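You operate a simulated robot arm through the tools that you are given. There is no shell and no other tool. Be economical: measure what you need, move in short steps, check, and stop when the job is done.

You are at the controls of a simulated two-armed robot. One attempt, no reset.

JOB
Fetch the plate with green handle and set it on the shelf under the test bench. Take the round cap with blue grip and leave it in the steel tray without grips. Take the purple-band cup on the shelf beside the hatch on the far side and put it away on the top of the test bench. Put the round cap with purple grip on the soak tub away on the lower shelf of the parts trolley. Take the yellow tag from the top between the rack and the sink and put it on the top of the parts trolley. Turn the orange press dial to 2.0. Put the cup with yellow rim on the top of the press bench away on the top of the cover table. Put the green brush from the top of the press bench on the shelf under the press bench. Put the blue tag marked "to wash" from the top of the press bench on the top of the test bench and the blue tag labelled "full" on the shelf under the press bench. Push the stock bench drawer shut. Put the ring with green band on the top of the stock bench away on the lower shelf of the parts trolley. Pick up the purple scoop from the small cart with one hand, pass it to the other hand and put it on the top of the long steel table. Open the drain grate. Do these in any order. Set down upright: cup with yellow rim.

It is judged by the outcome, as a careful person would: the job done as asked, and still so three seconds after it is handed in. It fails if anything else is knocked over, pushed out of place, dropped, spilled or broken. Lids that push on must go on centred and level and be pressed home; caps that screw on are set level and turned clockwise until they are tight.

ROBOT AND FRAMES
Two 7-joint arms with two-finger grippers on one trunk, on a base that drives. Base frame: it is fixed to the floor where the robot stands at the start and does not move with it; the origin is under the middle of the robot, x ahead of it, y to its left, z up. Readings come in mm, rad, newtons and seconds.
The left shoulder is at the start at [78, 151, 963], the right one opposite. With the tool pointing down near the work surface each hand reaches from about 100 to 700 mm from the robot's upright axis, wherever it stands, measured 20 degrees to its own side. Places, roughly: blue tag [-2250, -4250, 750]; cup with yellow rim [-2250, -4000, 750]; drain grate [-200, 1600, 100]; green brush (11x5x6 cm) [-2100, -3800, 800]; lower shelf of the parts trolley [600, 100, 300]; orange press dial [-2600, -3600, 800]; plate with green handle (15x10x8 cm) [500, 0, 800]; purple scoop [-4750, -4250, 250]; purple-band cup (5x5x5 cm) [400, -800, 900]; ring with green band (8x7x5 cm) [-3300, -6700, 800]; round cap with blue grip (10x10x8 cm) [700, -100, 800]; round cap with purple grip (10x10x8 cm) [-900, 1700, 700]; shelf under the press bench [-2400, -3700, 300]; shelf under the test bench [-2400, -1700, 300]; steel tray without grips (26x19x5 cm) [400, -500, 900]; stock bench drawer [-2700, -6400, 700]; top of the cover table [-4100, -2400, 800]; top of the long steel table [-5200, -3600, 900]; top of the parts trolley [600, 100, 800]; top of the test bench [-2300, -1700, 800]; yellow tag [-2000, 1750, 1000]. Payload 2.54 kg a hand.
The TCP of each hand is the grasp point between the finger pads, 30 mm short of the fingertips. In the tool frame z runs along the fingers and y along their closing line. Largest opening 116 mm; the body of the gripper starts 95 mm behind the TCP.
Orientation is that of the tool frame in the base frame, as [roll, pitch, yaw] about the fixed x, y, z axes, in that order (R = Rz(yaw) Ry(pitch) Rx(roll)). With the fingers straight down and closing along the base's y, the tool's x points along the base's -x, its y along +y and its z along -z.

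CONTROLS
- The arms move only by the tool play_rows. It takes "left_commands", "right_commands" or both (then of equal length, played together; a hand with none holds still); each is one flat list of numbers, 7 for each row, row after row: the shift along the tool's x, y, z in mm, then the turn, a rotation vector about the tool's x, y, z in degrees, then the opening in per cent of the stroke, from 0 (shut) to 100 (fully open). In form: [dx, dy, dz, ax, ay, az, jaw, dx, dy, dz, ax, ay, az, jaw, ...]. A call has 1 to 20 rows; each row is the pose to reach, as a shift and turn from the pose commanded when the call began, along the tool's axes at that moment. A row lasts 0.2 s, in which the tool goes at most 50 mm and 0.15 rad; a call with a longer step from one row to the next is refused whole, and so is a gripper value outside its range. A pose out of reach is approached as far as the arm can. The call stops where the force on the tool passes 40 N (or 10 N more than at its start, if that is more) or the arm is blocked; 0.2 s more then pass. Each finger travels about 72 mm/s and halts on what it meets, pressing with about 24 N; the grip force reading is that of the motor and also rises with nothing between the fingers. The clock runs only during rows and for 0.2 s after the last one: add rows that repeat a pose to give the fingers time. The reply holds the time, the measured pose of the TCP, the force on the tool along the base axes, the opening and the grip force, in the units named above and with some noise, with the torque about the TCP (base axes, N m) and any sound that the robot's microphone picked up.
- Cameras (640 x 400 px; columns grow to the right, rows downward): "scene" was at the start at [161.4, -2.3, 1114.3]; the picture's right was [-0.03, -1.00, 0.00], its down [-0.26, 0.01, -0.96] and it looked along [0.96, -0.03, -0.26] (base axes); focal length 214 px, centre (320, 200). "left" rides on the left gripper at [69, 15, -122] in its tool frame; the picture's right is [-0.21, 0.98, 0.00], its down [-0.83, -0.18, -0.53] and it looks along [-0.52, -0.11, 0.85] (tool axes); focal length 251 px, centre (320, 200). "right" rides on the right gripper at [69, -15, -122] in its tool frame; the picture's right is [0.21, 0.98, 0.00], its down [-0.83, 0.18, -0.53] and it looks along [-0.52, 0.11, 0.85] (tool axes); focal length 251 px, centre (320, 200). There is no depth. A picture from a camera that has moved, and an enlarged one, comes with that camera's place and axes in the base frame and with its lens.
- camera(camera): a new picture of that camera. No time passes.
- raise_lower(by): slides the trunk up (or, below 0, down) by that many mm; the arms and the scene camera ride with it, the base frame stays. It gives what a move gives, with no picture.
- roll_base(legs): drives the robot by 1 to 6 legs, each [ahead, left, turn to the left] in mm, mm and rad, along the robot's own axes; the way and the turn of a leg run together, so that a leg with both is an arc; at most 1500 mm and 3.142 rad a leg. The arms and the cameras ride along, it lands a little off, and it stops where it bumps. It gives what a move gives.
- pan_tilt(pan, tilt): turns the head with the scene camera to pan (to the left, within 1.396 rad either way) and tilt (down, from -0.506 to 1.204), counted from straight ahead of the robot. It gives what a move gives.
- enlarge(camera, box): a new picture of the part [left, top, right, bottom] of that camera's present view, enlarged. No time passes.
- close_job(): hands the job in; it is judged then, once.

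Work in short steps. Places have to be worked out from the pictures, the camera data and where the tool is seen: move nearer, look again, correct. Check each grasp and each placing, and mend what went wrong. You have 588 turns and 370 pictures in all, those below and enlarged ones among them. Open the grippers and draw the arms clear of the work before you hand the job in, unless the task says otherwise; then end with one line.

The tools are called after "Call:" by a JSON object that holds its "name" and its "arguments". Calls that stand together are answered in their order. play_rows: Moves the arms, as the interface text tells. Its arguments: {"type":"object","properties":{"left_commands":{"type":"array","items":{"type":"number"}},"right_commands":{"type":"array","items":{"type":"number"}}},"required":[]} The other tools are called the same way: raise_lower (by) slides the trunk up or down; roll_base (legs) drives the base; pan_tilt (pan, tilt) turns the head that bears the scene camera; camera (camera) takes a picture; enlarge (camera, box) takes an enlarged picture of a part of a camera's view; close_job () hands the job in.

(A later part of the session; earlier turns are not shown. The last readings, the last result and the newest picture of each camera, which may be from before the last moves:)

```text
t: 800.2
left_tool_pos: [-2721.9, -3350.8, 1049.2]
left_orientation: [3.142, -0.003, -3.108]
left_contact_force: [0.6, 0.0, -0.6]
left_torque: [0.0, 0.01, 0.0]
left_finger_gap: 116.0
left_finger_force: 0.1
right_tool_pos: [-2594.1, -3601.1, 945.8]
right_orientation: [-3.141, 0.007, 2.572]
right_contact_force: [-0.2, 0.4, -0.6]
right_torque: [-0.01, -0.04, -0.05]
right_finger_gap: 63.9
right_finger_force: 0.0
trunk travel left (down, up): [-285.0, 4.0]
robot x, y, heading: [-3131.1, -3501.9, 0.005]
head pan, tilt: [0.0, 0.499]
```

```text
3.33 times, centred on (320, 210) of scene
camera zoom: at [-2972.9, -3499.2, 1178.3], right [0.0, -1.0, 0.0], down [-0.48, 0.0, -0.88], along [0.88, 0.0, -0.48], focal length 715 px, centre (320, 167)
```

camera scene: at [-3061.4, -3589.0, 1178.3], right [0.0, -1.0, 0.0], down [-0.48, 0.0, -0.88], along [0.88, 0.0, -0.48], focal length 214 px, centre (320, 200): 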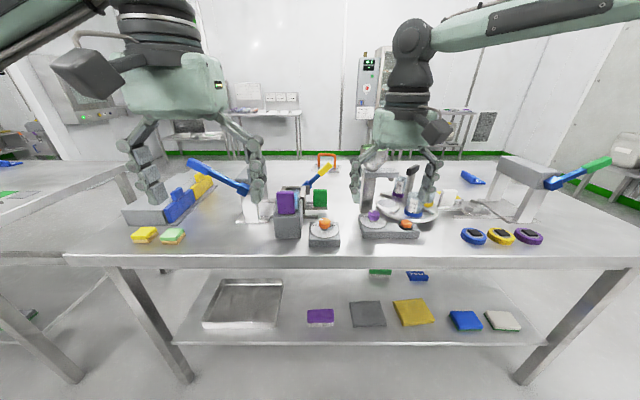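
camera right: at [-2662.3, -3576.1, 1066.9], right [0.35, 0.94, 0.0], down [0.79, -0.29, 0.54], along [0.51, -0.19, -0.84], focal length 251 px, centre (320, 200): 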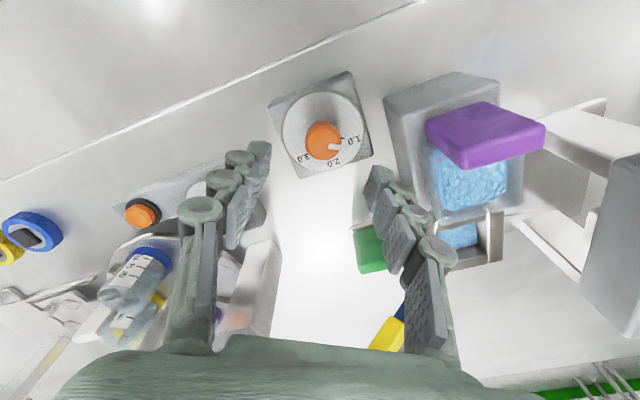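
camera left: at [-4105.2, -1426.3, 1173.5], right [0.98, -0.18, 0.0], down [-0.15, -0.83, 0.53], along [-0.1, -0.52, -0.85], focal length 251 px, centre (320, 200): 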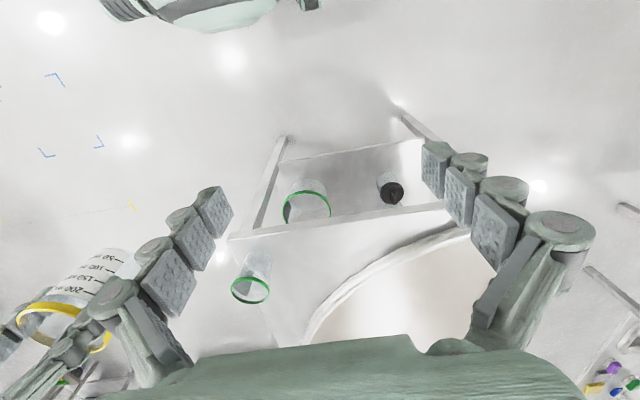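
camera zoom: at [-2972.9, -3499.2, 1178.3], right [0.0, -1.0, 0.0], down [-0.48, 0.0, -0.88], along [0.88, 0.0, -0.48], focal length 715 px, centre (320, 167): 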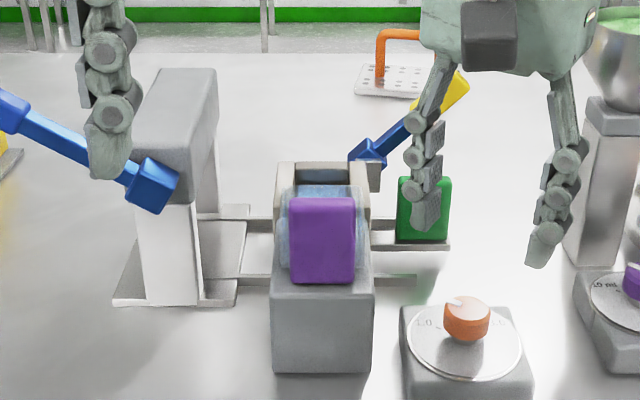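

Centred over the knob. Descend and close on it.

Call:
{"name": "play_rows", "arguments": {"right_commands": [0, 0, 25, 0, 0, 0, 55, 0, 1, 50, 0, 0, 0, 55, 0, 1, 70, 0, 0, 0, 55, 0, 1, 77, 0, 0, 0, 55, 0, 1, 77, 0, 0, 0, 40, 0, 1, 77, 0, 0, 0, 28, 0, 1, 77, 0, 0, 0, 20, 0, 1, 77, 0, 0, 0, 20]}}

Call:
{"name": "camera", "arguments": {"camera": "right"}}

```text
t: 802.0
left_tool_pos: [-2721.4, -3350.4, 1048.4]
left_orientation: [-3.14, -0.005, -3.107]
left_contact_force: [-0.7, 0.0, 0.4]
left_torque: [0.04, -0.01, -0.02]
left_finger_gap: 115.7
left_finger_force: 0.0
right_tool_pos: [-2593.5, -3602.6, 869.2]
right_orientation: [3.133, 0.007, 2.573]
right_contact_force: [15.5, 20.6, -0.5]
right_torque: [0.41, -0.5, 0.1]
right_finger_gap: 40.0
right_finger_force: 13.2
right hand out of reach, approached as far as the arm can: row 3, 4, 5, 6, 7, 8
trunk travel left (down, up): [-285.0, 4.0]
robot x, y, heading: [-3129.5, -3499.4, 0.003]
head pan, tilt: [0.0, 0.499]
```

```text
141 pictures are left
camera right: at [-2662.5, -3578.4, 990.9], right [0.34, 0.94, 0.0], down [0.79, -0.29, 0.54], along [0.51, -0.18, -0.84], focal length 251 px, centre (320, 200)
```

right: 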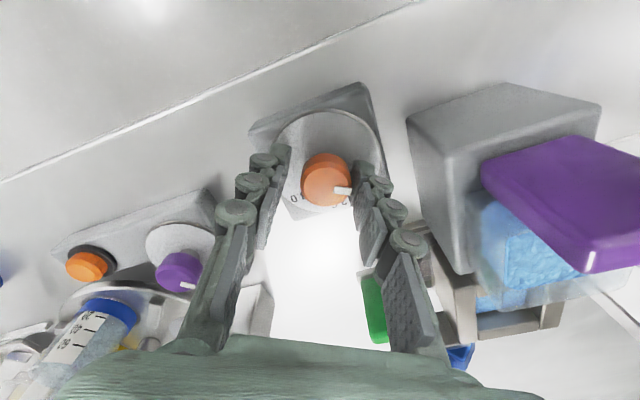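

Call:
{"name": "play_rows", "arguments": {"right_commands": [0, 2, 0, 0, 0, 0, 20, 0, 4, 0, 0, 0, 0, 15, 0, 4, 0, 0, 0, 0, 15, 0, 4, 0, 0, 0, 0, 15]}}

Call:
{"name": "camera", "arguments": {"camera": "right"}}

```text
t: 803.0
left_tool_pos: [-2722.0, -3349.8, 1048.6]
left_orientation: [-3.14, -0.006, -3.109]
left_contact_force: [-0.3, -1.1, -0.4]
left_torque: [0.0, -0.03, 0.02]
left_finger_gap: 116.0
left_finger_force: 0.1
right_tool_pos: [-2593.2, -3602.6, 869.5]
right_orientation: [3.131, 0.009, 2.574]
right_contact_force: [19.4, 25.5, 1.1]
right_torque: [0.58, -0.58, 0.07]
right_finger_gap: 38.7
right_finger_force: 15.8
right hand out of reach, approached as far as the arm can: row 2, 3, 4
trunk travel left (down, up): [-285.0, 4.0]
robot x, y, heading: [-3133.0, -3497.8, 0.001]
head pan, tilt: [0.0, 0.499]
```

```text
140 pictures are left
camera right: at [-2662.3, -3578.1, 990.8], right [0.34, 0.94, 0.01], down [0.79, -0.29, 0.54], along [0.51, -0.18, -0.84], focal length 251 px, centre (320, 200)
```

right: 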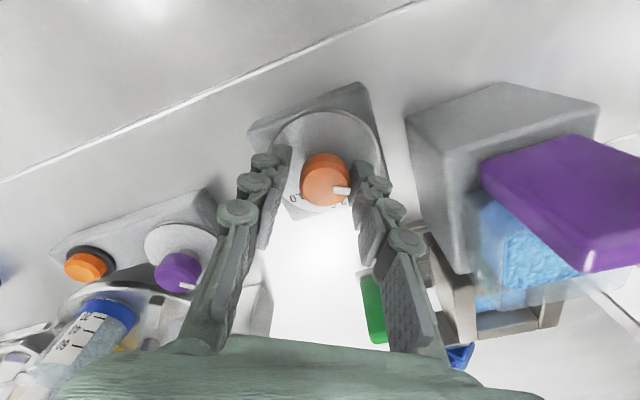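

The knob touches only the +y finger; shift the base a few mm to centre.

Call:
{"name": "play_rows", "arguments": {"right_commands": [0, 0, 0, 0, 0, 0, 35, 0, 0, 0, 0, 0, 0, 50]}}

Call:
{"name": "roll_base", "arguments": {"legs": [[8, 8, 0]]}}

Call:
{"name": "enlarge", "arguments": {"camera": "right", "box": [220, 80, 420, 240]}}

```text
t: 803.6
left_tool_pos: [-2721.9, -3351.3, 1048.5]
left_orientation: [-3.141, -0.002, -3.11]
left_contact_force: [-0.8, -0.3, -0.2]
left_torque: [-0.05, 0.01, 0.02]
left_finger_gap: 116.2
left_finger_force: 0.0
right_tool_pos: [-2597.6, -3607.7, 867.8]
right_orientation: [-3.138, 0.007, 2.572]
right_contact_force: [0.6, 0.3, -1.1]
right_torque: [-0.05, 0.01, 0.04]
right_finger_gap: 57.9
right_finger_force: 0.1
trunk travel left (down, up): [-285.0, 4.0]
robot x, y, heading: [-3131.5, -3499.0, 0.002]
head pan, tilt: [0.0, 0.499]
```

```text
t: 804.4
left_tool_pos: [-2713.4, -3343.2, 1049.4]
left_orientation: [-3.141, -0.004, -3.107]
left_contact_force: [0.3, -0.2, -0.1]
left_torque: [0.01, 0.01, 0.02]
left_finger_gap: 115.8
left_finger_force: 0.1
right_tool_pos: [-2587.5, -3597.6, 867.6]
right_orientation: [3.141, 0.009, 2.572]
right_contact_force: [0.0, -0.6, -0.2]
right_torque: [-0.03, 0.02, -0.01]
right_finger_gap: 57.9
right_finger_force: 0.1
trunk travel left (down, up): [-285.0, 4.0]
robot x, y, heading: [-3122.1, -3495.1, 0.002]
head pan, tilt: [0.0, 0.499]
```

```text
2.50 times, centred on (320, 160) of right
camera zoom: at [-2656.0, -3572.9, 990.5], right [0.34, 0.94, 0.0], down [0.79, -0.29, 0.54], along [0.51, -0.19, -0.84], focal length 629 px, centre (320, 300)
```

zoom: 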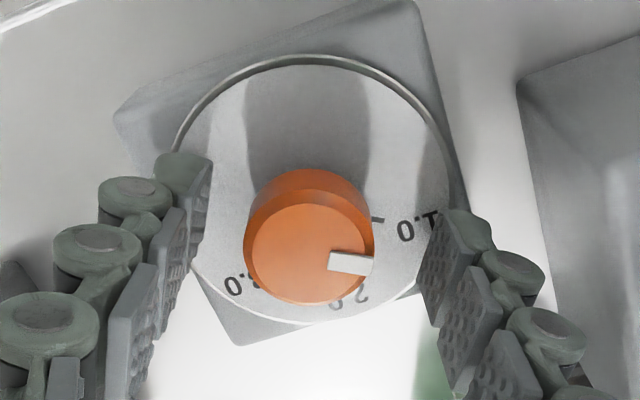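

Call:
{"name": "play_rows", "arguments": {"right_commands": [2, -4, 0, 0, 0, 0, 50, 2, -4, 0, 0, 0, 0, 38, 2, -4, 0, 0, 0, 0, 28, 2, -4, 0, 0, 0, 0, 20, 2, -4, 0, 0, 0, 0, 20]}}

Call:
{"name": "enlarge", "arguments": {"camera": "right", "box": [220, 80, 420, 240]}}

```text
t: 805.6
left_tool_pos: [-2714.6, -3342.8, 1049.6]
left_orientation: [-3.141, -0.006, -3.107]
left_contact_force: [0.0, 0.6, -0.7]
left_torque: [-0.03, 0.0, -0.02]
left_finger_gap: 116.0
left_finger_force: 0.0
right_tool_pos: [-2591.8, -3598.5, 868.3]
right_orientation: [3.137, 0.009, 2.572]
right_contact_force: [6.7, 9.0, -2.2]
right_torque: [0.33, -0.08, 0.0]
right_finger_gap: 30.8
right_finger_force: 45.4
trunk travel left (down, up): [-285.0, 4.0]
robot x, y, heading: [-3124.0, -3489.4, 0.002]
head pan, tilt: [0.0, 0.499]
```

```text
2.50 times, centred on (320, 160) of right
camera zoom: at [-2659.5, -3574.2, 990.9], right [0.34, 0.94, 0.0], down [0.79, -0.29, 0.54], along [0.51, -0.19, -0.84], focal length 629 px, centre (320, 300)
```

zoom: 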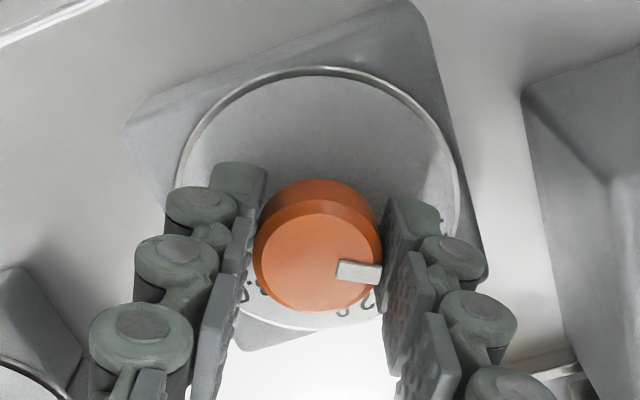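

Gripped. Turn clockwise in two stages, checking the pointer.

Call:
{"name": "play_rows", "arguments": {"right_commands": [0, 0, 0, 0, 0, 6, 20, 0, 0, 0, 0, 0, 12, 20, 0, 0, 0, 0, 0, 18, 20, 0, 0, 0, 0, 0, 24, 20, 0, 0, 0, 0, 0, 30, 20, 0, 0, 0, 0, 0, 36, 20]}}

Call:
{"name": "enlarge", "arguments": {"camera": "right", "box": [220, 80, 420, 240]}}

```text
t: 807.0
left_tool_pos: [-2713.3, -3342.5, 1048.6]
left_orientation: [-3.14, -0.005, -3.108]
left_contact_force: [-0.3, -0.1, -0.3]
left_torque: [0.0, 0.0, -0.04]
left_finger_gap: 116.1
left_finger_force: 0.0
right_tool_pos: [-2589.3, -3597.9, 869.1]
right_orientation: [3.133, 0.006, 1.943]
right_contact_force: [18.8, 22.5, 2.1]
right_torque: [-0.62, -0.52, 0.08]
right_finger_gap: 30.8
right_finger_force: 45.2
trunk travel left (down, up): [-285.0, 4.0]
robot x, y, heading: [-3121.4, -3491.6, -0.0]
head pan, tilt: [0.0, 0.499]
```

```text
2.50 times, centred on (320, 160) of right
camera zoom: at [-2631.3, -3538.9, 991.0], right [0.83, 0.56, 0.01], down [0.46, -0.7, 0.54], along [0.31, -0.44, -0.84], focal length 629 px, centre (320, 300)
```

zoom: 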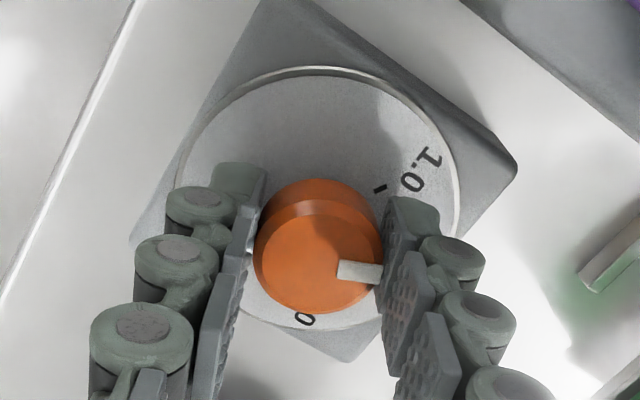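

The knob turns with the hand; pointer now ≈20° short of 2.0. Turn 20° more, then release and check from above.

Call:
{"name": "play_rows", "arguments": {"right_commands": [0, 0, 0, 0, 0, 5, 20, 0, 0, 0, 0, 0, 10, 20, 0, 0, 0, 0, 0, 15, 20, 0, 0, 0, 0, 0, 20, 20, 0, 0, 0, 0, 0, 20, 20]}}

Call:
{"name": "play_rows", "arguments": {"right_commands": [0, 0, 0, 0, 0, 0, 30, 0, 0, 0, 0, 0, 0, 45, 0, 0, 0, 0, 0, 0, 55, 0, 0, -20, 0, 0, 0, 55, 0, 0, -50, 0, 0, 0, 55, 0, 0, -90, 0, 0, 0, 55]}}

Call:
{"name": "enlarge", "arguments": {"camera": "right", "box": [240, 60, 400, 200]}}

Call:
{"name": "enlarge", "arguments": {"camera": "scene", "box": [330, 205, 390, 260]}}

```text
t: 808.2
left_tool_pos: [-2713.0, -3342.0, 1048.8]
left_orientation: [-3.14, -0.008, -3.109]
left_contact_force: [-0.1, -0.4, 0.6]
left_torque: [-0.01, 0.01, 0.01]
left_finger_gap: 115.9
left_finger_force: 0.1
right_tool_pos: [-2587.8, -3597.5, 868.8]
right_orientation: [3.129, -0.001, 1.594]
right_contact_force: [30.3, 18.6, 6.3]
right_torque: [-0.22, -0.49, 0.1]
right_finger_gap: 30.8
right_finger_force: 44.9
trunk travel left (down, up): [-285.0, 4.0]
robot x, y, heading: [-3124.9, -3491.9, 0.001]
head pan, tilt: [0.0, 0.499]
```

```text
t: 809.6
left_tool_pos: [-2714.7, -3343.3, 1048.7]
left_orientation: [-3.14, -0.003, -3.109]
left_contact_force: [0.5, -0.6, 0.1]
left_torque: [-0.02, 0.0, -0.01]
left_finger_gap: 115.9
left_finger_force: 0.0
right_tool_pos: [-2593.2, -3599.3, 958.3]
right_orientation: [3.134, 0.002, 1.594]
right_contact_force: [0.1, -0.2, -0.2]
right_torque: [0.04, -0.04, 0.01]
right_finger_gap: 63.8
right_finger_force: 0.0
trunk travel left (down, up): [-285.0, 4.0]
robot x, y, heading: [-3123.6, -3492.4, 0.007]
head pan, tilt: [0.0, 0.499]
```

```text
2.86 times, centred on (320, 130) of right
camera zoom: at [-2611.6, -3530.0, 1081.2], right [0.97, 0.24, 0.01], down [0.2, -0.82, 0.54], along [0.13, -0.52, -0.84], focal length 718 px, centre (320, 400)
```

zoom: 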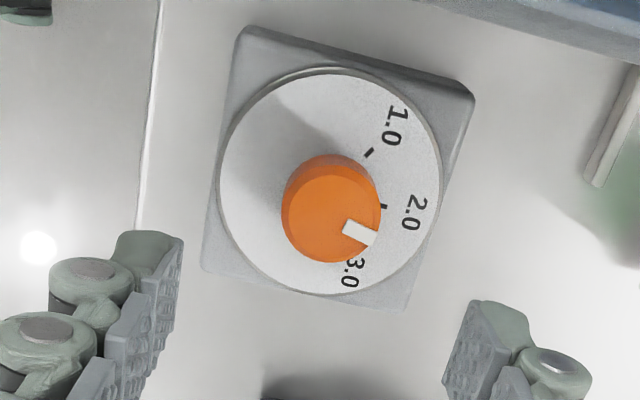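

```text
7.27 times, centred on (360, 232) of scene
camera zoom: at [-2965.2, -3491.1, 1178.3], right [0.0, -1.0, 0.0], down [-0.48, 0.0, -0.88], along [0.88, 0.0, -0.48], focal length 1560 px, centre (29, -36)
```

zoom: 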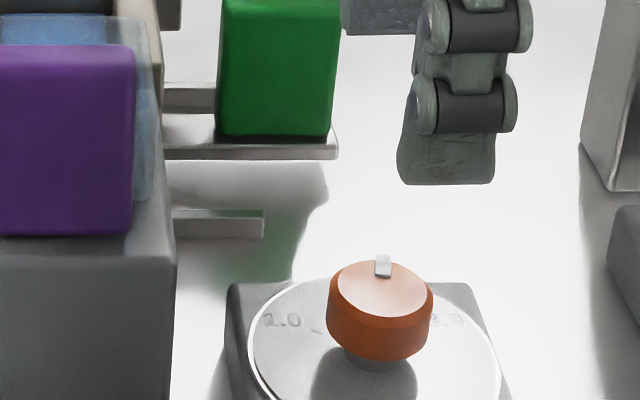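

Take a closer zoom to compare the pointer with the 2.0 tick.

Call:
{"name": "enlarge", "arguments": {"camera": "right", "box": [290, 70, 360, 140]}}

```text
5.71 times, centred on (325, 105) of right
camera zoom: at [-2611.6, -3530.0, 1081.2], right [0.97, 0.24, 0.01], down [0.2, -0.82, 0.54], along [0.13, -0.52, -0.84], focal length 1437 px, centre (291, 743)
```

zoom: 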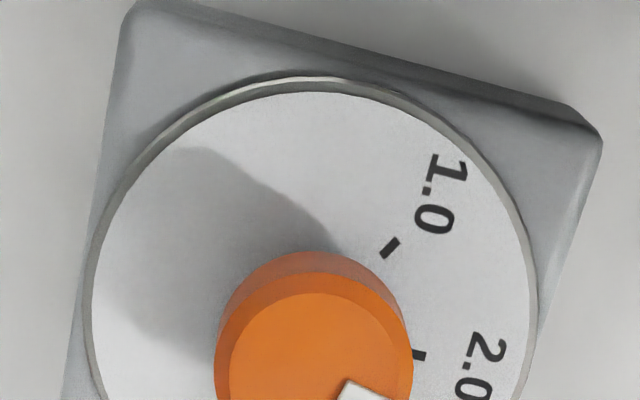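

Call:
{"name": "enlarge", "arguments": {"camera": "right", "box": [285, 75, 365, 155]}}

```text
5.00 times, centred on (325, 115) of right
camera zoom: at [-2611.6, -3530.0, 1081.2], right [0.97, 0.24, 0.01], down [0.2, -0.82, 0.54], along [0.13, -0.52, -0.84], focal length 1257 px, centre (295, 625)
```

zoom: 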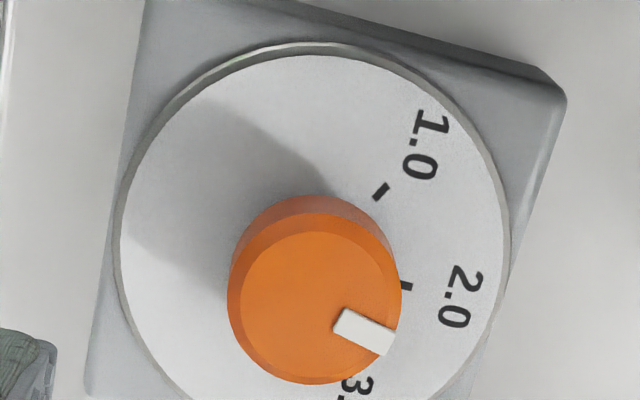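

The pointer's axis and the 2.0 tick agree within about 1°. Dial done. Retract, restore the hand, and head west toward the small cart.

Call:
{"name": "play_rows", "arguments": {"right_commands": [0, 0, -40, 0, 0, 0, 70, 0, 0, -80, 0, 0, 0, 100]}}

Call:
{"name": "roll_base", "arguments": {"legs": [[-280, 0, 0]]}}

Call:
{"name": "play_rows", "arguments": {"right_commands": [0, -10, 0, 0, 0, -8, 100, 0, -20, 0, 0, 0, -16, 100, 0, -30, 0, 0, 0, -24, 100, 0, -40, 0, 0, 0, -32, 100, 0, -50, 0, 0, 0, -40, 100, 0, -60, 0, 0, 0, -48, 100, -10, -70, 0, 0, 0, -56, 100, -20, -80, 0, 0, 0, -64, 100, -30, -90, 0, 0, 0, -72, 100, -40, -100, 0, 0, 0, -80, 100, -50, -100, 0, 0, 0, -88, 100]}}

Call:
{"name": "roll_base", "arguments": {"legs": [[0, 0, -1.57], [0, 0, -1.57], [200, 0, 0]]}}

Call:
{"name": "pan_tilt", "arguments": {"pan": 0.2, "tilt": 0.4}}

Call:
{"name": "camera", "arguments": {"camera": "scene"}}

```text
t: 810.2
left_tool_pos: [-2715.8, -3344.4, 1049.9]
left_orientation: [-3.142, -0.002, -3.107]
left_contact_force: [-0.4, -0.3, -0.9]
left_torque: [0.0, -0.04, 0.03]
left_finger_gap: 116.3
left_finger_force: 0.1
right_tool_pos: [-2591.4, -3609.1, 1041.6]
right_orientation: [3.132, 0.003, 1.593]
right_contact_force: [-0.6, 0.2, 0.3]
right_torque: [-0.01, -0.04, 0.01]
right_finger_gap: 116.2
right_finger_force: 0.1
right hand out of reach, approached as far as the arm can: row 2
trunk travel left (down, up): [-285.0, 4.0]
robot x, y, heading: [-3119.5, -3493.0, 0.003]
head pan, tilt: [0.0, 0.499]
```

```text
t: 812.1
left_tool_pos: [-2994.2, -3342.5, 1050.4]
left_orientation: [-3.142, -0.005, -3.109]
left_contact_force: [-0.7, 1.0, 0.6]
left_torque: [0.02, -0.02, -0.01]
left_finger_gap: 115.9
left_finger_force: 0.0
right_tool_pos: [-2869.2, -3609.6, 1041.7]
right_orientation: [3.132, 0.002, 1.593]
right_contact_force: [0.2, -0.5, -0.2]
right_torque: [-0.03, 0.05, 0.01]
right_finger_gap: 116.2
right_finger_force: 0.1
trunk travel left (down, up): [-285.0, 4.0]
robot x, y, heading: [-3402.2, -3490.7, -0.0]
head pan, tilt: [0.0, 0.499]
```

```text
t: 814.5
left_tool_pos: [-2992.6, -3344.5, 1049.3]
left_orientation: [3.14, -0.004, -3.108]
left_contact_force: [-0.2, 0.1, -0.4]
left_torque: [0.0, 0.0, 0.01]
left_finger_gap: 115.8
left_finger_force: 0.1
right_tool_pos: [-2968.2, -3661.2, 1040.2]
right_orientation: [-3.14, 0.009, 3.134]
right_contact_force: [-0.6, -0.2, -0.3]
right_torque: [0.0, 0.03, 0.01]
right_finger_gap: 116.0
right_finger_force: 0.0
trunk travel left (down, up): [-285.0, 4.0]
robot x, y, heading: [-3400.7, -3490.5, 0.006]
head pan, tilt: [0.0, 0.499]
```

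```text
t: 824.0
left_tool_pos: [-4012.3, -3645.4, 1048.6]
left_orientation: [-3.142, -0.005, 0.042]
left_contact_force: [0.2, 0.0, -1.5]
left_torque: [-0.02, -0.03, -0.03]
left_finger_gap: 116.2
left_finger_force: 0.0
right_tool_pos: [-4040.6, -3328.9, 1039.8]
right_orientation: [3.141, 0.006, -0.004]
right_contact_force: [-0.7, -0.4, 0.1]
right_torque: [-0.01, -0.06, 0.01]
right_finger_gap: 115.9
right_finger_force: 0.1
trunk travel left (down, up): [-285.0, 4.0]
robot x, y, heading: [-3604.9, -3495.4, -3.128]
head pan, tilt: [0.0, 0.499]
```

```text
t: 824.7
left_tool_pos: [-4011.7, -3647.8, 1049.6]
left_orientation: [3.141, -0.004, 0.043]
left_contact_force: [0.4, -1.2, 0.5]
left_torque: [0.0, 0.02, 0.01]
left_finger_gap: 116.0
left_finger_force: 0.0
right_tool_pos: [-4039.8, -3329.3, 1038.8]
right_orientation: [-3.141, 0.008, -0.002]
right_contact_force: [-0.3, -0.3, -0.9]
right_torque: [-0.02, 0.01, -0.02]
right_finger_gap: 116.3
right_finger_force: 0.0
trunk travel left (down, up): [-285.0, 4.0]
robot x, y, heading: [-3600.7, -3495.9, -3.131]
head pan, tilt: [0.201, 0.4]
```

```text
132 pictures are left
camera scene: at [-3762.5, -3514.5, 1187.4], right [-0.21, 0.98, 0.0], down [0.38, 0.08, -0.92], along [-0.9, -0.19, -0.39], focal length 214 px, centre (320, 200)
```

scene: 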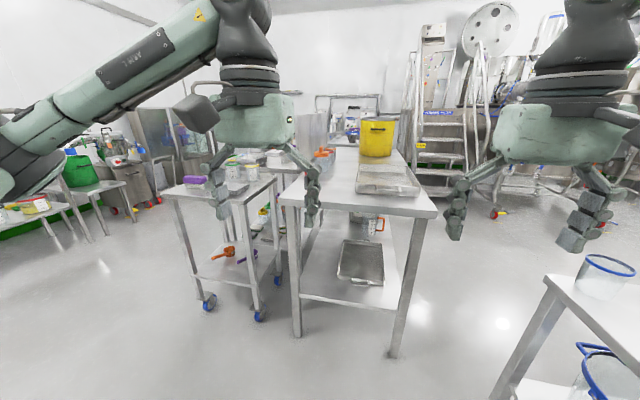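

Call:
{"name": "enlarge", "arguments": {"camera": "scene", "box": [150, 150, 330, 330]}}

```text
2.22 times, centred on (240, 240) of scene
camera zoom: at [-3762.5, -3514.5, 1187.4], right [-0.21, 0.98, 0.0], down [0.38, 0.08, -0.92], along [-0.9, -0.19, -0.39], focal length 477 px, centre (498, 111)
```

zoom: 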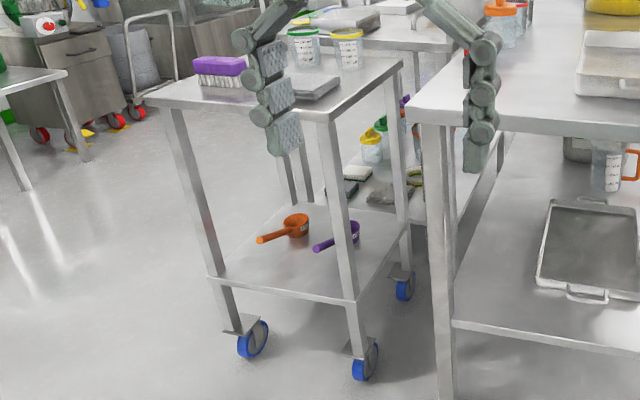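

The purple scoop lies on the cart's lower shelf (~(-4800,-4230), z≈265). Drive in front of the cart and retract the right hand.

Call:
{"name": "roll_base", "arguments": {"legs": [[0, 640, 0], [400, 0, 0]]}}

Call:
{"name": "play_rows", "arguments": {"right_commands": [30, 0, 0, 0, 0, 0, 100, 60, 0, 0, 0, 0, 0, 100, 90, 0, 0, 0, 0, 0, 100, 120, 0, 0, 0, 0, 0, 100, 140, 0, 0, 0, 0, 0, 100]}}

Call:
{"name": "raise_lower", "arguments": {"by": -285}}

Call:
{"name": "pan_tilt", "arguments": {"pan": 0.1, "tilt": 0.6}}

Call:
{"name": "camera", "arguments": {"camera": "scene"}}

```text
t: 833.4
left_tool_pos: [-4407.2, -4293.7, 1050.1]
left_orientation: [-3.141, -0.006, 0.037]
left_contact_force: [-1.2, 0.1, 0.2]
left_torque: [0.03, -0.04, -0.04]
left_finger_gap: 116.0
left_finger_force: 0.1
right_tool_pos: [-4433.0, -3975.5, 1038.7]
right_orientation: [-3.141, 0.01, -0.01]
right_contact_force: [-0.3, 0.7, 0.2]
right_torque: [0.0, 0.02, 0.01]
right_finger_gap: 115.9
right_finger_force: 0.2
trunk travel left (down, up): [-285.0, 4.0]
robot x, y, heading: [-3996.0, -4147.1, -3.134]
head pan, tilt: [0.201, 0.4]
```

```text
t: 834.6
left_tool_pos: [-4406.0, -4293.0, 1050.2]
left_orientation: [-3.14, -0.003, 0.036]
left_contact_force: [-0.6, -0.4, -0.3]
left_torque: [0.03, 0.02, 0.02]
left_finger_gap: 115.8
left_finger_force: 0.0
right_tool_pos: [-4293.9, -3976.7, 1037.3]
right_orientation: [-3.141, 0.009, -0.011]
right_contact_force: [-0.4, -0.1, 0.3]
right_torque: [-0.02, -0.01, 0.0]
right_finger_gap: 116.1
right_finger_force: 0.1
trunk travel left (down, up): [-285.0, 4.0]
robot x, y, heading: [-3997.2, -4143.9, -3.138]
head pan, tilt: [0.201, 0.4]
```

```text
t: 837.5
left_tool_pos: [-4407.5, -4293.0, 765.1]
left_orientation: [-3.141, -0.003, 0.036]
left_contact_force: [-0.9, -0.5, 0.4]
left_torque: [0.01, 0.02, -0.01]
left_finger_gap: 115.7
left_finger_force: 0.1
right_tool_pos: [-4293.1, -3977.9, 752.8]
right_orientation: [3.141, 0.009, -0.01]
right_contact_force: [0.1, -0.1, 0.4]
right_torque: [0.06, 0.0, 0.01]
right_finger_gap: 116.0
right_finger_force: 0.2
trunk travel left (down, up): [0.0, 289.0]
robot x, y, heading: [-3997.1, -4144.6, -3.138]
head pan, tilt: [0.201, 0.4]
```

```text
t: 838.2
left_tool_pos: [-4406.0, -4293.5, 765.5]
left_orientation: [3.141, -0.004, 0.037]
left_contact_force: [0.7, 0.1, -0.5]
left_torque: [0.0, 0.02, -0.04]
left_finger_gap: 116.0
left_finger_force: 0.0
right_tool_pos: [-4293.3, -3976.5, 753.1]
right_orientation: [3.141, 0.008, -0.01]
right_contact_force: [-0.5, -0.6, -0.1]
right_torque: [0.01, 0.02, -0.05]
right_finger_gap: 115.9
right_finger_force: 0.1
trunk travel left (down, up): [0.0, 289.0]
robot x, y, heading: [-3998.6, -4143.3, -3.138]
head pan, tilt: [0.099, 0.6]
```

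```text
130 pictures are left
camera scene: at [-4153.5, -4152.7, 884.2], right [-0.1, 0.99, 0.0], down [0.56, 0.06, -0.83], along [-0.82, -0.09, -0.56], focal length 214 px, centre (320, 200)
```

scene: 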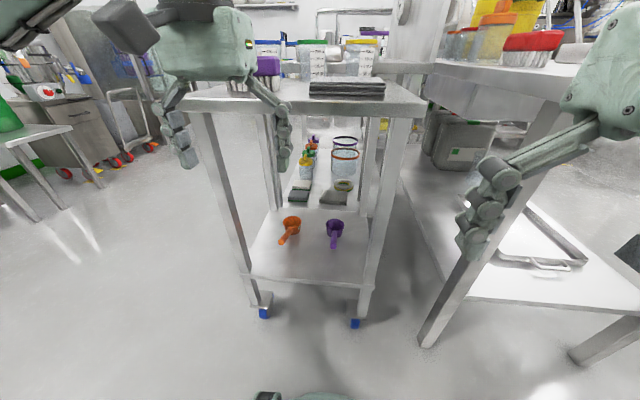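

The scoop handle points toward me along x at y≈-4169 (end x≈-4730). Shift right, lower the left hand in front of the cart and tilt it 50° forward.

Call:
{"name": "roll_base", "arguments": {"legs": [[85, -70, 0]]}}

Call:
{"name": "play_rows", "arguments": {"left_commands": [0, -5, 40, 0, -5, 0, 80, 0, -10, 80, 0, -10, 0, 70, 0, -15, 120, 0, -15, 0, 60, 0, -20, 160, 0, -20, 0, 50, 0, -25, 200, 0, -25, 0, 50, 0, -30, 240, 0, -30, 0, 50, 0, -35, 275, 0, -36, 0, 50, 0, -40, 310, 0, -42, 0, 50, 0, -46, 340, 0, -48, 0, 50, 0, -49, 355, 0, -50, 0, 50]}}

Call:
{"name": "camera", "arguments": {"camera": "left"}}

Call:
{"name": "camera", "arguments": {"camera": "scene"}}

```text
t: 839.6
left_tool_pos: [-4492.5, -4224.4, 764.5]
left_orientation: [-3.14, -0.002, 0.035]
left_contact_force: [0.3, 0.6, 0.0]
left_torque: [0.03, -0.02, 0.0]
left_finger_gap: 116.2
left_finger_force: 0.0
right_tool_pos: [-4378.6, -3907.0, 752.4]
right_orientation: [-3.142, 0.009, -0.01]
right_contact_force: [0.1, -0.9, 0.0]
right_torque: [0.01, 0.02, -0.01]
right_finger_gap: 116.0
right_finger_force: 0.0
trunk travel left (down, up): [0.0, 289.0]
robot x, y, heading: [-4083.1, -4074.9, -3.136]
head pan, tilt: [0.099, 0.6]
```

```text
t: 841.8
left_tool_pos: [-4491.6, -4177.3, 408.7]
left_orientation: [-3.136, 0.871, 0.046]
left_contact_force: [-0.1, 0.5, -0.6]
left_torque: [-0.02, -0.02, 0.0]
left_finger_gap: 58.3
left_finger_force: 0.0
left hand out of reach, approached as far as the arm can: row 6, 7, 8
right_tool_pos: [-4377.9, -3910.2, 752.8]
right_orientation: [-3.137, 0.011, -0.008]
right_contact_force: [0.7, 0.6, 0.2]
right_torque: [-0.01, 0.05, 0.01]
right_finger_gap: 116.2
right_finger_force: 0.2
trunk travel left (down, up): [0.0, 289.0]
robot x, y, heading: [-4083.1, -4074.1, -3.134]
head pan, tilt: [0.099, 0.6]
```

```text
129 pictures are left
camera left: at [-4353.0, -4187.3, 436.5], right [-0.1, -0.98, 0.16], down [-0.13, 0.17, 0.98], along [-0.99, 0.07, -0.15], focal length 251 px, centre (320, 200)
```

left: 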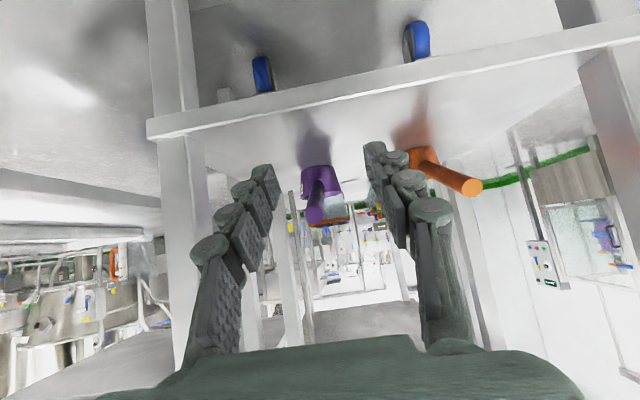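

```text
128 pictures are left
camera scene: at [-4237.5, -4086.1, 884.0], right [-0.11, 0.99, 0.0], down [0.56, 0.06, -0.83], along [-0.82, -0.09, -0.56], focal length 214 px, centre (320, 200)
```

scene: 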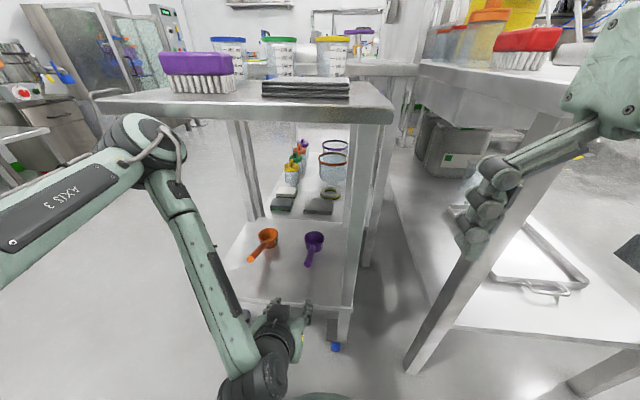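

Triangulated: scoop cup at (-4772,-4164,347), handle rising toward me to its end at (-4613,-4162,410). Move the left hand to grip the handle near (-4645,-4162,400).

Call:
{"name": "play_rows", "arguments": {"left_commands": [-22, -8, 20, 0, 0, 0, 50, -45, -15, 50, 0, 0, 0, 50, -68, -20, 85, 0, 0, 0, 50, -84, -22, 110, 0, 0, 0, 50]}}

Call:
{"name": "camera", "arguments": {"camera": "left"}}

```text
t: 842.8
left_tool_pos: [-4632.6, -4159.0, 403.8]
left_orientation: [-3.14, 0.871, 0.04]
left_contact_force: [-0.5, -0.7, 0.1]
left_torque: [-0.03, -0.02, -0.01]
left_finger_gap: 57.9
left_finger_force: 0.1
right_tool_pos: [-4376.7, -3908.4, 753.2]
right_orientation: [-3.14, 0.011, -0.009]
right_contact_force: [0.1, 0.1, 0.7]
right_torque: [0.0, -0.03, 0.03]
right_finger_gap: 116.5
right_finger_force: 0.0
trunk travel left (down, up): [0.0, 289.0]
robot x, y, heading: [-4083.1, -4077.2, -3.135]
head pan, tilt: [0.099, 0.6]
```

```text
127 pictures are left
camera left: at [-4494.3, -4169.1, 431.7], right [-0.1, -0.98, 0.16], down [-0.13, 0.18, 0.98], along [-0.99, 0.08, -0.15], focal length 251 px, centre (320, 200)
```

left: 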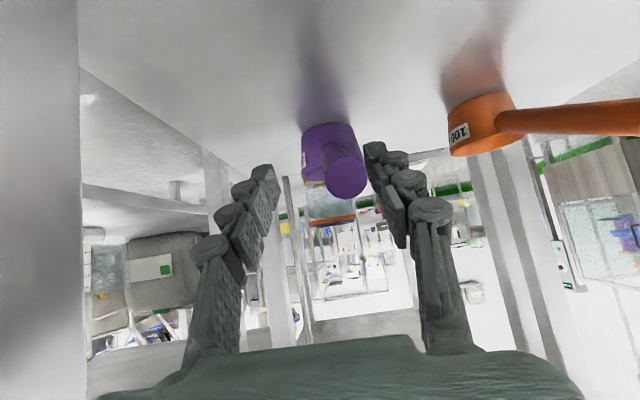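

The handle is 14 mm toward one finger; shift sideways, advance 20 mm, and close.

Call:
{"name": "play_rows", "arguments": {"left_commands": [0, 7, 0, 0, 0, 0, 50, 0, 14, 0, 0, 0, 0, 50, -3, 14, 10, 0, 0, 0, 50, -5, 14, 22, 0, 0, 0, 50, -5, 14, 22, 0, 0, 0, 30, -5, 14, 22, 0, 0, 0, 10, -5, 14, 22, 0, 0, 0, 0, -5, 14, 22, 0, 0, 0, 0]}}

Call:
{"name": "camera", "arguments": {"camera": "left"}}

```text
t: 844.6
left_tool_pos: [-4651.3, -4172.0, 392.2]
left_orientation: [3.141, 0.869, 0.034]
left_contact_force: [-1.4, -0.2, 1.1]
left_torque: [0.02, 0.11, 0.05]
left_finger_gap: 18.6
left_finger_force: 24.0
right_tool_pos: [-4377.8, -3906.3, 752.2]
right_orientation: [-3.141, 0.007, -0.01]
right_contact_force: [0.9, 0.3, -0.4]
right_torque: [-0.03, 0.0, -0.01]
right_finger_gap: 116.0
right_finger_force: 0.1
trunk travel left (down, up): [0.0, 289.0]
robot x, y, heading: [-4086.2, -4074.4, -3.134]
head pan, tilt: [0.099, 0.6]
```

```text
126 pictures are left
camera left: at [-4512.2, -4182.8, 419.8], right [-0.1, -0.98, 0.16], down [-0.13, 0.18, 0.98], along [-0.99, 0.08, -0.15], focal length 251 px, centre (320, 200)
```

left: 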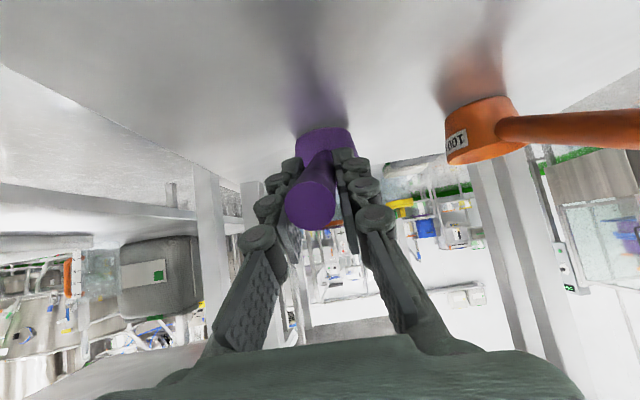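

Gripped the handle. Lift slowly.

Call:
{"name": "play_rows", "arguments": {"left_commands": [-1, 0, -1, 0, 0, 0, 0, -3, 0, -2.5, 0, 0, 0, 0, -6, 0, -5, 0, 0, 0, 0, -11, 0, -9, 0, 0, 0, 0, -17, 0, -14, 0, 0, 0, 0, -24, 0, -20, 0, 0, 0, 0, -31, 0, -26, 0, 0, 0, 0, -37, 0, -31, 0, 0, 0, 0, -41, 0, -35, 0, 0, 0, 0, -44, 0, -37, 0, 0, 0, 0]}}

Call:
{"name": "camera", "arguments": {"camera": "left"}}

```text
t: 846.8
left_tool_pos: [-4651.9, -4172.8, 449.9]
left_orientation: [-3.14, 0.869, 0.038]
left_contact_force: [-0.2, -0.2, 0.6]
left_torque: [-0.02, -0.06, 0.0]
left_finger_gap: 19.1
left_finger_force: 24.1
right_tool_pos: [-4378.5, -3907.3, 751.6]
right_orientation: [3.141, 0.01, -0.009]
right_contact_force: [0.2, 0.4, -0.7]
right_torque: [-0.04, 0.01, 0.0]
right_finger_gap: 116.1
right_finger_force: 0.0
trunk travel left (down, up): [0.0, 289.0]
robot x, y, heading: [-4081.8, -4073.3, -3.137]
head pan, tilt: [0.099, 0.6]
```

```text
125 pictures are left
camera left: at [-4512.4, -4182.7, 477.9], right [-0.1, -0.98, 0.16], down [-0.13, 0.18, 0.98], along [-0.99, 0.08, -0.15], focal length 251 px, centre (320, 200)
```

left: 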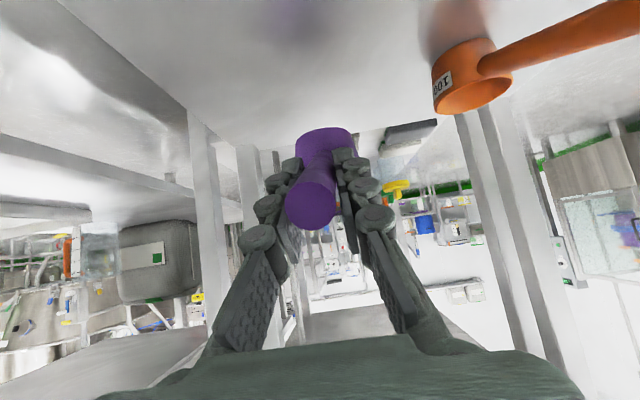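

Lifted and stable. Back out, raise the trunk and bring the scoop in front for the handover.

Call:
{"name": "roll_base", "arguments": {"legs": [[-400, 0, 0]]}}

Call:
{"name": "raise_lower", "arguments": {"by": 285}}

Call:
{"name": "play_rows", "arguments": {"left_commands": [-1, -1, -4, 0, 0, 0, 0, -3, -3, -11, 0, 0, 0, 0, -7, -7, -23, 0, 0, 0, 0, -12, -11, -39, 0, 0, 0, 0, -18, -17, -58, 0, 0, 0, 0, -24, -23, -78, 0, 0, 0, 0, -30, -29, -98, 0, 0, 0, 0, -36, -35, -118, 0, 0, 0, 0, -42, -41, -138, 0, 0, 0, 0, -48, -47, -158, 0, 0, 0, 0, -54, -53, -178, 0, 0, 0, 0, -60, -59, -198, 0, 0, 0, 0, -66, -64, -217, 0, 0, 0, 0, -71, -69, -233, 0, 0, 0, 0, -74, -71, -243, 0, 0, 0, 0, -74, -72, -247, 0, 0, 0, 0]}}

Call:
{"name": "pan_tilt", "arguments": {"pan": 0.0, "tilt": 0.6}}

Call:
{"name": "camera", "arguments": {"camera": "scene"}}

```text
t: 849.3
left_tool_pos: [-4254.7, -4170.1, 449.8]
left_orientation: [-3.141, 0.868, 0.036]
left_contact_force: [0.0, -0.3, -0.5]
left_torque: [-0.01, -0.05, -0.01]
left_finger_gap: 18.9
left_finger_force: 24.0
right_tool_pos: [-3981.4, -3906.0, 753.1]
right_orientation: [-3.141, 0.01, -0.009]
right_contact_force: [-0.5, -0.1, -1.2]
right_torque: [0.02, 0.01, -0.02]
right_finger_gap: 116.1
right_finger_force: 0.0
trunk travel left (down, up): [0.0, 289.0]
robot x, y, heading: [-3688.3, -4078.1, -3.134]
head pan, tilt: [0.099, 0.6]
```

```text
t: 852.2
left_tool_pos: [-4255.2, -4169.7, 735.2]
left_orientation: [3.141, 0.868, 0.037]
left_contact_force: [-0.2, -0.7, -2.0]
left_torque: [-0.01, -0.08, -0.01]
left_finger_gap: 18.9
left_finger_force: 23.9
right_tool_pos: [-3982.4, -3906.5, 1037.6]
right_orientation: [-3.141, 0.01, -0.009]
right_contact_force: [0.3, 0.7, 0.3]
right_torque: [0.0, -0.05, -0.01]
right_finger_gap: 116.1
right_finger_force: 0.1
trunk travel left (down, up): [-285.0, 4.0]
robot x, y, heading: [-3686.0, -4070.7, -3.139]
head pan, tilt: [0.099, 0.6]
```

```text
t: 855.6
left_tool_pos: [-4115.0, -4092.3, 951.2]
left_orientation: [-3.14, 0.868, 0.036]
left_contact_force: [-0.6, 0.2, -0.1]
left_torque: [0.01, -0.06, 0.01]
left_finger_gap: 18.9
left_finger_force: 24.6
right_tool_pos: [-3983.3, -3905.5, 1036.5]
right_orientation: [-3.141, 0.01, -0.01]
right_contact_force: [0.5, 0.6, 0.6]
right_torque: [-0.07, -0.03, 0.01]
right_finger_gap: 115.7
right_finger_force: 0.1
trunk travel left (down, up): [-285.0, 4.0]
robot x, y, heading: [-3684.4, -4071.2, -3.135]
head pan, tilt: [0.099, 0.6]
```

```text
t: 856.2
left_tool_pos: [-4116.4, -4093.6, 951.3]
left_orientation: [3.141, 0.869, 0.037]
left_contact_force: [-0.9, 0.5, -0.3]
left_torque: [-0.03, -0.08, 0.04]
left_finger_gap: 18.8
left_finger_force: 24.2
right_tool_pos: [-3982.6, -3906.4, 1037.7]
right_orientation: [3.141, 0.008, -0.01]
right_contact_force: [0.4, 0.0, -0.3]
right_torque: [0.03, -0.03, -0.02]
right_finger_gap: 115.9
right_finger_force: 0.1
trunk travel left (down, up): [-285.0, 4.0]
robot x, y, heading: [-3687.9, -4071.9, -3.141]
head pan, tilt: [0.0, 0.6]
```

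```text
124 pictures are left
camera scene: at [-3842.7, -4072.5, 1169.2], right [-0.01, 1.0, 0.0], down [0.56, 0.0, -0.83], along [-0.83, 0.0, -0.56], focal length 214 px, centre (320, 200)
```

scene: 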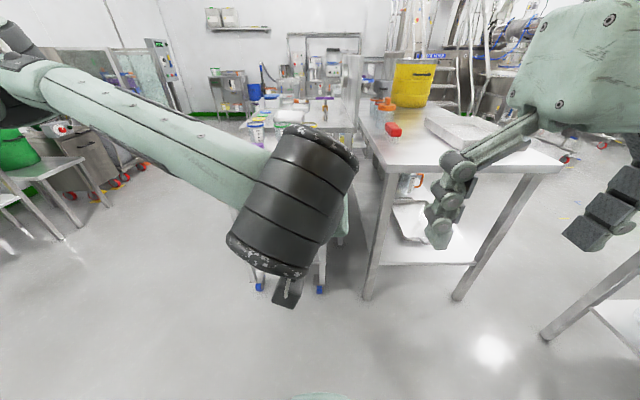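

I turn the left hand so the scoop points toward my right, giving the right hand room.

Call:
{"name": "play_rows", "arguments": {"left_commands": [0, 0, 0, 3, 0, 2.5, 0, 0, 0, 0, 8, 0, 7, 0, 0, 0, 0, 14, 0, 12, 0, 0, 0, 0, 20, 0, 17, 0, 0, 0, 0, 26, 0, 22, 0, 0, 0, 0, 31, 0, 26, 0, 0, 0, 0, 34.2, 0, 28.8, 0]}}

Call:
{"name": "camera", "arguments": {"camera": "right"}}

Call:
{"name": "camera", "arguments": {"camera": "scene"}}

```text
t: 857.8
left_tool_pos: [-4128.4, -4089.5, 955.4]
left_orientation: [-3.138, 0.867, -0.745]
left_contact_force: [0.0, -0.3, -0.9]
left_torque: [-0.07, -0.06, 0.0]
left_finger_gap: 18.6
left_finger_force: 24.0
left hand out of reach, approached as far as the arm can: row 2, 3, 4, 5, 6, 7
right_tool_pos: [-3982.1, -3906.4, 1038.1]
right_orientation: [-3.14, 0.008, -0.009]
right_contact_force: [-0.3, 0.3, 0.2]
right_torque: [0.01, 0.05, -0.02]
right_finger_gap: 115.9
right_finger_force: 0.0
trunk travel left (down, up): [-285.0, 4.0]
robot x, y, heading: [-3689.6, -4068.5, -3.139]
head pan, tilt: [0.0, 0.6]
```

```text
123 pictures are left
camera right: at [-3912.6, -3891.6, 1159.6], right [0.21, -0.98, 0.0], down [-0.82, -0.17, 0.54], along [-0.53, -0.11, -0.84], focal length 251 px, centre (320, 200)
```

right: 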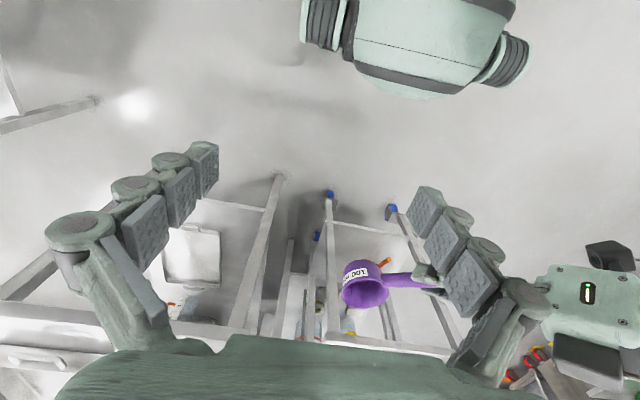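

```text
122 pictures are left
camera scene: at [-3842.6, -4072.6, 1169.2], right [-0.01, 1.0, 0.0], down [0.56, 0.0, -0.83], along [-0.83, 0.0, -0.56], focal length 214 px, centre (320, 200)
```

scene: 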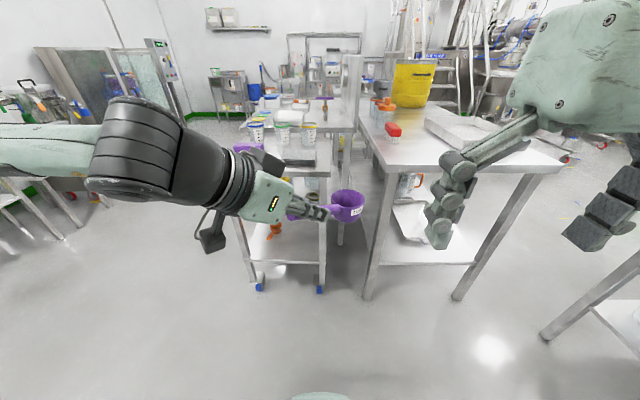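

The scoop is in view. Bring the right hand above the handle between the left fingers and the cup, aligned with the handle.

Call:
{"name": "play_rows", "arguments": {"right_commands": [-25, 20, -10, 0, 0, 6, 90, -55, 42, -15, 0, 0, 12, 80, -85, 66, -15, 0, 0, 18, 70, -115, 90, -10, 0, 0, 25, 60, -140, 110, 0, 0, 0, 32, 55, -165, 130, 10, 0, 0, 38, 55, -185, 145, 20, 0, 0, 43.6, 55, -185, 145, 28, 0, 0, 43.6, 55]}}

Call:
{"name": "camera", "arguments": {"camera": "right"}}

Call:
{"name": "camera", "arguments": {"camera": "scene"}}

```text
t: 859.6
left_tool_pos: [-4127.5, -4089.7, 954.7]
left_orientation: [-3.138, 0.868, -0.741]
left_contact_force: [0.3, 0.6, 0.1]
left_torque: [-0.03, -0.04, 0.03]
left_finger_gap: 19.0
left_finger_force: 24.2
right_tool_pos: [-4146.5, -3997.3, 1022.9]
right_orientation: [3.136, 0.011, -0.772]
right_contact_force: [0.5, -1.4, -0.7]
right_torque: [0.06, 0.08, 0.02]
right_finger_gap: 63.6
right_finger_force: 0.1
right hand out of reach, approached as far as the arm can: row 5, 6, 7, 8
trunk travel left (down, up): [-285.0, 4.0]
robot x, y, heading: [-3682.0, -4068.0, -3.135]
head pan, tilt: [0.0, 0.6]
```

```text
121 pictures are left
camera right: at [-4087.2, -4036.2, 1144.7], right [-0.53, -0.85, 0.0], down [-0.71, 0.44, 0.54], along [-0.46, 0.28, -0.84], focal length 251 px, centre (320, 200)
```

right: 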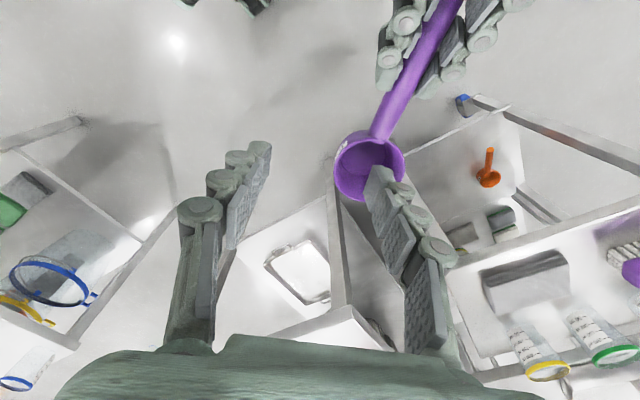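

```text
120 pictures are left
camera scene: at [-3842.0, -4073.2, 1169.4], right [-0.01, 1.0, 0.0], down [0.56, 0.0, -0.83], along [-0.83, 0.0, -0.56], focal length 214 px, centre (320, 200)
```

scene: 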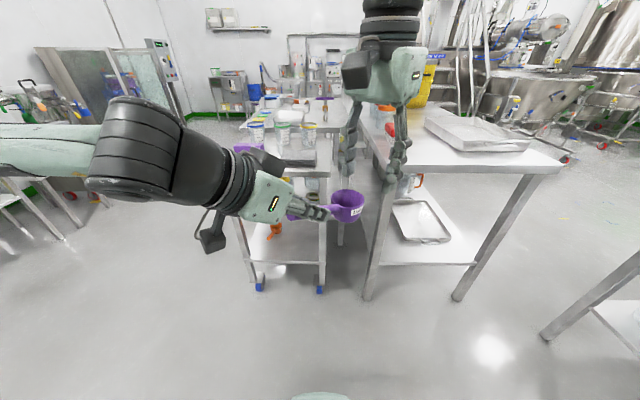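

The right arm can't cross that far; I bring the scoop 58 mm to it with the left hand instead.

Call:
{"name": "play_rows", "arguments": {"left_commands": [-1, -5, 2, 0, 0, 0, 0, -4, -14, 4, 0, 0, 0, 0, -7, -26, 8, 0, 0, 0, 0, -10, -40, 12, 0, 0, 0, 0, -13, -50, 15, 0, 0, 0, 0, -13.5, -54, 16, 0, 0, 0, 0]}}

Call:
{"name": "camera", "arguments": {"camera": "right"}}

```text
t: 861.0
left_tool_pos: [-4107.0, -4036.5, 953.7]
left_orientation: [-3.139, 0.869, -0.741]
left_contact_force: [1.0, 0.5, 0.2]
left_torque: [-0.05, -0.05, 0.04]
left_finger_gap: 18.8
left_finger_force: 23.7
right_tool_pos: [-4148.5, -3998.4, 1020.3]
right_orientation: [3.135, 0.007, -0.77]
right_contact_force: [0.4, 0.0, -0.3]
right_torque: [-0.01, 0.04, -0.01]
right_finger_gap: 64.1
right_finger_force: 0.1
trunk travel left (down, up): [-285.0, 4.0]
robot x, y, heading: [-3687.3, -4070.9, -3.136]
head pan, tilt: [0.0, 0.6]
```

```text
119 pictures are left
camera right: at [-4087.8, -4035.4, 1144.3], right [-0.53, -0.85, 0.0], down [-0.71, 0.44, 0.54], along [-0.46, 0.28, -0.84], focal length 251 px, centre (320, 200)
```

right: 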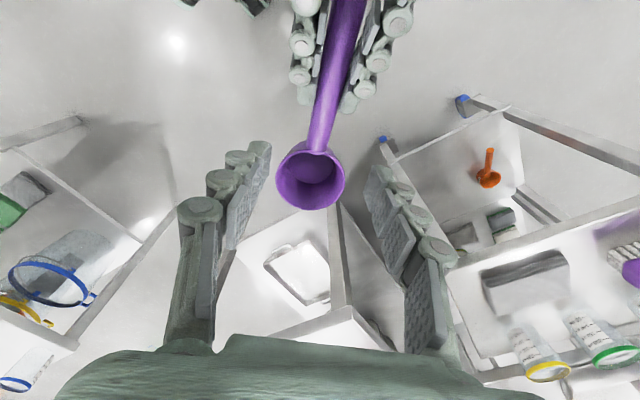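

Handle is centred between the right fingers. Descend and grip.

Call:
{"name": "play_rows", "arguments": {"right_commands": [-2, 0, 20, 0, 0, 0, 55, -3, 0, 40, 0, 0, 0, 55, -3, 0, 60, 0, 0, 0, 55, -3, 0, 76, 0, 0, 0, 55]}}

Call:
{"name": "camera", "arguments": {"camera": "right"}}

```text
t: 862.0
left_tool_pos: [-4107.5, -4035.0, 955.3]
left_orientation: [-3.14, 0.868, -0.743]
left_contact_force: [0.4, 0.3, -0.5]
left_torque: [-0.05, -0.03, -0.03]
left_finger_gap: 18.8
left_finger_force: 23.8
right_tool_pos: [-4151.2, -3996.3, 945.3]
right_orientation: [3.137, 0.008, -0.773]
right_contact_force: [0.1, 0.5, -0.1]
right_torque: [0.02, -0.04, 0.03]
right_finger_gap: 63.5
right_finger_force: 0.1
trunk travel left (down, up): [-285.0, 4.0]
robot x, y, heading: [-3688.8, -4072.3, -3.136]
head pan, tilt: [0.0, 0.6]
```

```text
118 pictures are left
camera right: at [-4091.2, -4033.5, 1068.1], right [-0.53, -0.85, 0.0], down [-0.71, 0.44, 0.54], along [-0.46, 0.28, -0.84], focal length 251 px, centre (320, 200)
```

right: 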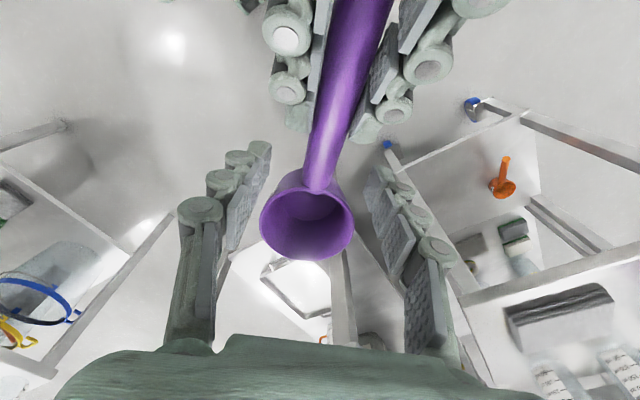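

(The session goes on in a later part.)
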